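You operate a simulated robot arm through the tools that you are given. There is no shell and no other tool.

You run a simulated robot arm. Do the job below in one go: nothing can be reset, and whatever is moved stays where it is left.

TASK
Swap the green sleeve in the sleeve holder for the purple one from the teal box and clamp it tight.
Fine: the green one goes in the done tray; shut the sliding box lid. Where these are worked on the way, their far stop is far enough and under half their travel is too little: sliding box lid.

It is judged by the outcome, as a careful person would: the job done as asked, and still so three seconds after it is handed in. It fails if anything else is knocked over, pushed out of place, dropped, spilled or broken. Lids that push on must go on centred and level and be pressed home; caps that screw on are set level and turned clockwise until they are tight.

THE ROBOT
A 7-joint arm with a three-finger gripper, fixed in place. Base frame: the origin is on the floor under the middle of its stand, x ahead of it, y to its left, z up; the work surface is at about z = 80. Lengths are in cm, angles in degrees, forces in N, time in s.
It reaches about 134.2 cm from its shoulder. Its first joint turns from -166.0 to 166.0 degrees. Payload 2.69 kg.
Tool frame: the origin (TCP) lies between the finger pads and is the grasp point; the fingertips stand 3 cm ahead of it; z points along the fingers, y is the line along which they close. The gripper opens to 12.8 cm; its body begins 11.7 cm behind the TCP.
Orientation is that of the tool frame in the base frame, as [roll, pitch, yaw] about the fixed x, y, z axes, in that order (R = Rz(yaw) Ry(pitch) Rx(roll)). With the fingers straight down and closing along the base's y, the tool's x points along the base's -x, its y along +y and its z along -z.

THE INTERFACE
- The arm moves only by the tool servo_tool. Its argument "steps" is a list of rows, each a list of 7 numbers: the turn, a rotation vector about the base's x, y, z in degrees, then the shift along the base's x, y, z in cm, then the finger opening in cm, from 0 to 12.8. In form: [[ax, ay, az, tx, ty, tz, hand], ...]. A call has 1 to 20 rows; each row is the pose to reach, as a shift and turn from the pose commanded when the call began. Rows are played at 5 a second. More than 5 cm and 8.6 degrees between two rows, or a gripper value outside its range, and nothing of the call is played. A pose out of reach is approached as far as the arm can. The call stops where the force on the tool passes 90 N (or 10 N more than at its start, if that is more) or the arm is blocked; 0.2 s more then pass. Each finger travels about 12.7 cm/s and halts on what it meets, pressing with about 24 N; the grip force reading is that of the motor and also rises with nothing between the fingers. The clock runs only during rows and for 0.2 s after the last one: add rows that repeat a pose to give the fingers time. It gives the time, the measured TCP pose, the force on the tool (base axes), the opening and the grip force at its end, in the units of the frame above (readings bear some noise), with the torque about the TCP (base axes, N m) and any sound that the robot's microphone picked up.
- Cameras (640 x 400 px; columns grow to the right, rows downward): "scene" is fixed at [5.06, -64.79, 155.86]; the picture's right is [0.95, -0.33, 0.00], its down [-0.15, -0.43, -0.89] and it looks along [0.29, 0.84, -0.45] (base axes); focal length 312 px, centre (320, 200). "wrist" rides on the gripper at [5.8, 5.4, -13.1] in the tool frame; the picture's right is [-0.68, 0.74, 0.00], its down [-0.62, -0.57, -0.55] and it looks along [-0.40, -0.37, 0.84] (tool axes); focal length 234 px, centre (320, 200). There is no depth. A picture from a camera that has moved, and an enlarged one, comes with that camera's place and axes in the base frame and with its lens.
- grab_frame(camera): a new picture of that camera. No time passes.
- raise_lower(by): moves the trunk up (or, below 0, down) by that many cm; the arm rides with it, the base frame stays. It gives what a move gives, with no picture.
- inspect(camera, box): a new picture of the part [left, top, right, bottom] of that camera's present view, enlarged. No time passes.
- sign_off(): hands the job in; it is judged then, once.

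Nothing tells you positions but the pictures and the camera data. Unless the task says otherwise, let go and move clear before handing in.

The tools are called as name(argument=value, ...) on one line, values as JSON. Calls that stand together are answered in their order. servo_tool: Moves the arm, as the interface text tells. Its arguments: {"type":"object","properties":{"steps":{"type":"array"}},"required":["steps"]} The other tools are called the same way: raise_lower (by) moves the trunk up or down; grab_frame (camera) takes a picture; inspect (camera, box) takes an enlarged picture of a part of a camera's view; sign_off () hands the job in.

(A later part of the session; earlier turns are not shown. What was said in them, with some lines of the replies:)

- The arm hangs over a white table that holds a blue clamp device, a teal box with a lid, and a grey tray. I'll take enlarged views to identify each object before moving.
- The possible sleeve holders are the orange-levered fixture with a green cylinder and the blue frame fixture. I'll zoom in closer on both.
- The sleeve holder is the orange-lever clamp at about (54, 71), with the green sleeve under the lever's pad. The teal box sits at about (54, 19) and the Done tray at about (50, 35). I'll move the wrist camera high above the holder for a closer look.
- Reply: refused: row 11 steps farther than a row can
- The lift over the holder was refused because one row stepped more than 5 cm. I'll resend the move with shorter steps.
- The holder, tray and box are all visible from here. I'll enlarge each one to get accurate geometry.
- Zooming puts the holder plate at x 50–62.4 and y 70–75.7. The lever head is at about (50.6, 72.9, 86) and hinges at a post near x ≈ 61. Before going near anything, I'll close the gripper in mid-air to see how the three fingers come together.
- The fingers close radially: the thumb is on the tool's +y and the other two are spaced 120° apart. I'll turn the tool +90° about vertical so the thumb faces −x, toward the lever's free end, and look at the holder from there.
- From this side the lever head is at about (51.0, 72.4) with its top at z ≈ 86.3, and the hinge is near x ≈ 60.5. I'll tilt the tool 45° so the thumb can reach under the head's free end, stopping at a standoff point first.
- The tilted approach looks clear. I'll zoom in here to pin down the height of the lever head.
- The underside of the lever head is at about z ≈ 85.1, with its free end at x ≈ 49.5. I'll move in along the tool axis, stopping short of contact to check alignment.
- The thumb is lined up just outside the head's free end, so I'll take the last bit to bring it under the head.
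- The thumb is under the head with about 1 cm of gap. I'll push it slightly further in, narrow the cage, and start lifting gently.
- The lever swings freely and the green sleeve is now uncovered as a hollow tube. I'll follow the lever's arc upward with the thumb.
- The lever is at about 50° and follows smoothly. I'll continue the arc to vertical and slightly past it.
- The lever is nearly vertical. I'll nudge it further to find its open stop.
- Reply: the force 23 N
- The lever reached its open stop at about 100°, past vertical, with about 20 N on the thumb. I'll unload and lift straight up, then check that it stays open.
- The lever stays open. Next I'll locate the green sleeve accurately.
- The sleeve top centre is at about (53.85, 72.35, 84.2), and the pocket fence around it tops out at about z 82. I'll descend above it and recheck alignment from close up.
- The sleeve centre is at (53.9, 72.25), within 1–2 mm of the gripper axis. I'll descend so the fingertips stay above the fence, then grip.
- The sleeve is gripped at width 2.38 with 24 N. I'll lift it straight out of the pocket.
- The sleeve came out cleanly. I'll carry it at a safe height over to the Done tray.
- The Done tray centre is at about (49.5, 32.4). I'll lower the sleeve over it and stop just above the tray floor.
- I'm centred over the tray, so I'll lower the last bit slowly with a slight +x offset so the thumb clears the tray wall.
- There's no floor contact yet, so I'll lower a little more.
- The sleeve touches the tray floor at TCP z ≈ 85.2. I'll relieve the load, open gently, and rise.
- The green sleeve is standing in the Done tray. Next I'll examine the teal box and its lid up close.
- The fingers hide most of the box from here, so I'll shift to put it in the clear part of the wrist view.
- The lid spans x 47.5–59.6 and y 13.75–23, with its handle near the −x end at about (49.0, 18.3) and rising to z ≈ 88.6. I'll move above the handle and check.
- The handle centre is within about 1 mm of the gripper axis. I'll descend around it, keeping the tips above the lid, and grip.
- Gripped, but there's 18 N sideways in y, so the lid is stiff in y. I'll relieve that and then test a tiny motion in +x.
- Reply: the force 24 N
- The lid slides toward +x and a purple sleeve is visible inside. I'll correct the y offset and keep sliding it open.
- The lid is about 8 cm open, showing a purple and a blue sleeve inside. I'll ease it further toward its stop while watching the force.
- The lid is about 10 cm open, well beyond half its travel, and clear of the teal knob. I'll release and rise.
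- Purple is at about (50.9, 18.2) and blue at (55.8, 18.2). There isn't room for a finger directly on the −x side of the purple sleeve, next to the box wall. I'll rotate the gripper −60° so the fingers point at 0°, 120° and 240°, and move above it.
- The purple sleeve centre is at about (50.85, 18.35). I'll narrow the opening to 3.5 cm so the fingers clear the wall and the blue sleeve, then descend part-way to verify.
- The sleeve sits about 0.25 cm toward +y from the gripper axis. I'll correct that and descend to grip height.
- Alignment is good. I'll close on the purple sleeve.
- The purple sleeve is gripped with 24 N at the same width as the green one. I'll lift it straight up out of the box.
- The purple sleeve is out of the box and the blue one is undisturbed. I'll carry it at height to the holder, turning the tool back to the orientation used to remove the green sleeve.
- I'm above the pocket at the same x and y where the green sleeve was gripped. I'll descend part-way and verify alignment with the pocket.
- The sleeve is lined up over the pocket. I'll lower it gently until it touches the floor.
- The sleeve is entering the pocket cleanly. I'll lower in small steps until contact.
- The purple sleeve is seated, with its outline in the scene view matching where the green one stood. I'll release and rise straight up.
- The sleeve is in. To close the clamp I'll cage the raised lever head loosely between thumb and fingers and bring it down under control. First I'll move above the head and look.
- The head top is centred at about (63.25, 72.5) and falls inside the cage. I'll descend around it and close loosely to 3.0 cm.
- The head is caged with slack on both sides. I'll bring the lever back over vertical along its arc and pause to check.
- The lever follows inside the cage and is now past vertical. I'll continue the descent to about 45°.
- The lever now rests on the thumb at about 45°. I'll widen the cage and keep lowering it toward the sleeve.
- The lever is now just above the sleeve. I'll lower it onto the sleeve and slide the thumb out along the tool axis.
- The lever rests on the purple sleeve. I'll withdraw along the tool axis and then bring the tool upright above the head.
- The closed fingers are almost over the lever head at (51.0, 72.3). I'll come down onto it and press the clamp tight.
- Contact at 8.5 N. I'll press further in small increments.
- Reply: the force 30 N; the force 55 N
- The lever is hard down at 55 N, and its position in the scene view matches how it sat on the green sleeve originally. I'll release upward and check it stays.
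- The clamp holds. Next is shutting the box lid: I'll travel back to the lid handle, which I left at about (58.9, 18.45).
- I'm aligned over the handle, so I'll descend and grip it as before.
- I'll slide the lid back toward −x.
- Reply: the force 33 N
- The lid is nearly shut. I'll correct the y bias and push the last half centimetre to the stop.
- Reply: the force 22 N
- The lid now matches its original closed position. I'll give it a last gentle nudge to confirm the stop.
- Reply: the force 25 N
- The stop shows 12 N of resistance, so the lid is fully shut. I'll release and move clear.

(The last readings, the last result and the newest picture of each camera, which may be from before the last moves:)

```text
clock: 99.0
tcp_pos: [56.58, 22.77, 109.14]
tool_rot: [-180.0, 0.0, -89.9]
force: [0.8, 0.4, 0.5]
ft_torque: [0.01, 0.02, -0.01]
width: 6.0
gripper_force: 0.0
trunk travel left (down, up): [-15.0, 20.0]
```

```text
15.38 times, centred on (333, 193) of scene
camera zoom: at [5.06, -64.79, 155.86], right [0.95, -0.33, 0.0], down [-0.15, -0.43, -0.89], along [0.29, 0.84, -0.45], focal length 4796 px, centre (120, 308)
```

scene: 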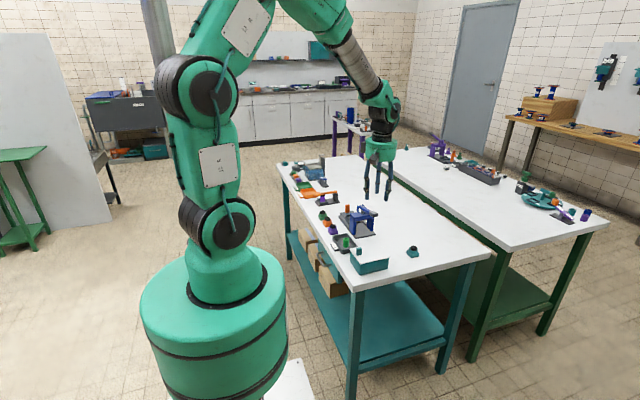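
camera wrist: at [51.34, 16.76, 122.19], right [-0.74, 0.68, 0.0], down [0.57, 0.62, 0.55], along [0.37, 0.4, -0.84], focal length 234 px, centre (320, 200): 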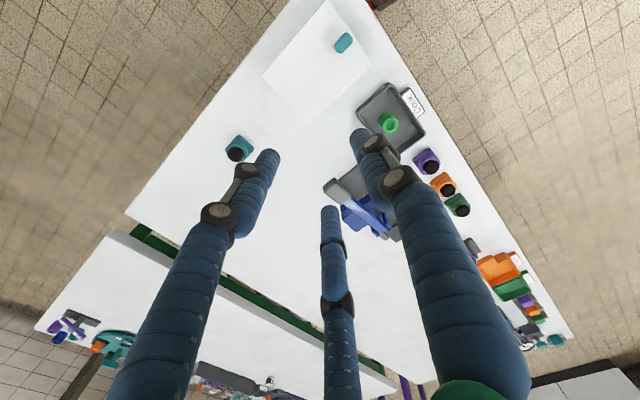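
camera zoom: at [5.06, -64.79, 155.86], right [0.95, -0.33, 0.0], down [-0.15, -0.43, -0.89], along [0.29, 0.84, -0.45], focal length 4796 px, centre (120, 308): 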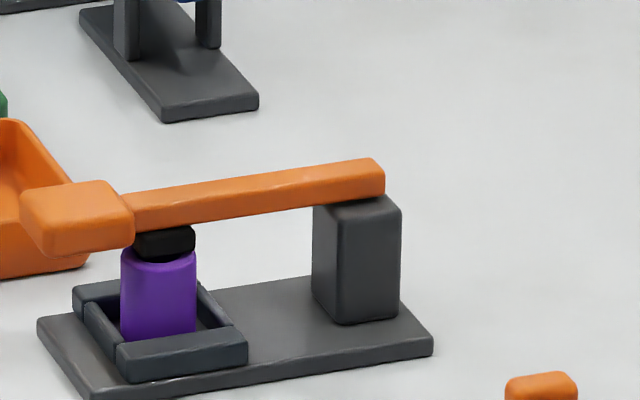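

All three parts of the job are done:
- **Holder:** the purple sleeve is seated and the lever is pressed hard down on it.
- **Done tray:** the green sleeve is standing in it.
- **Box:** the lid is shut against its stop.

The views show nothing else out of place, and the arm is clear, so I'm handing in.

sign_off()

```text
The job is handed in.
```

I swapped the sleeves and handed the job in; I haven't been told how it was judged.

- **Sleeve holder:** the purple sleeve from the teal box is seated in the pocket. I pressed the lever down on it with 55 N. It stayed down after I let go, in the same position it held on the green sleeve.
- **Green sleeve:** it is standing upright in the Done tray.
- **Teal box:** I slid the lid open about 10 cm, then closed it until it met its stop. The blue sleeve that was also inside stayed where it was.

The final pictures showed nothing else moved or knocked over, and the arm was clear with the gripper empty.
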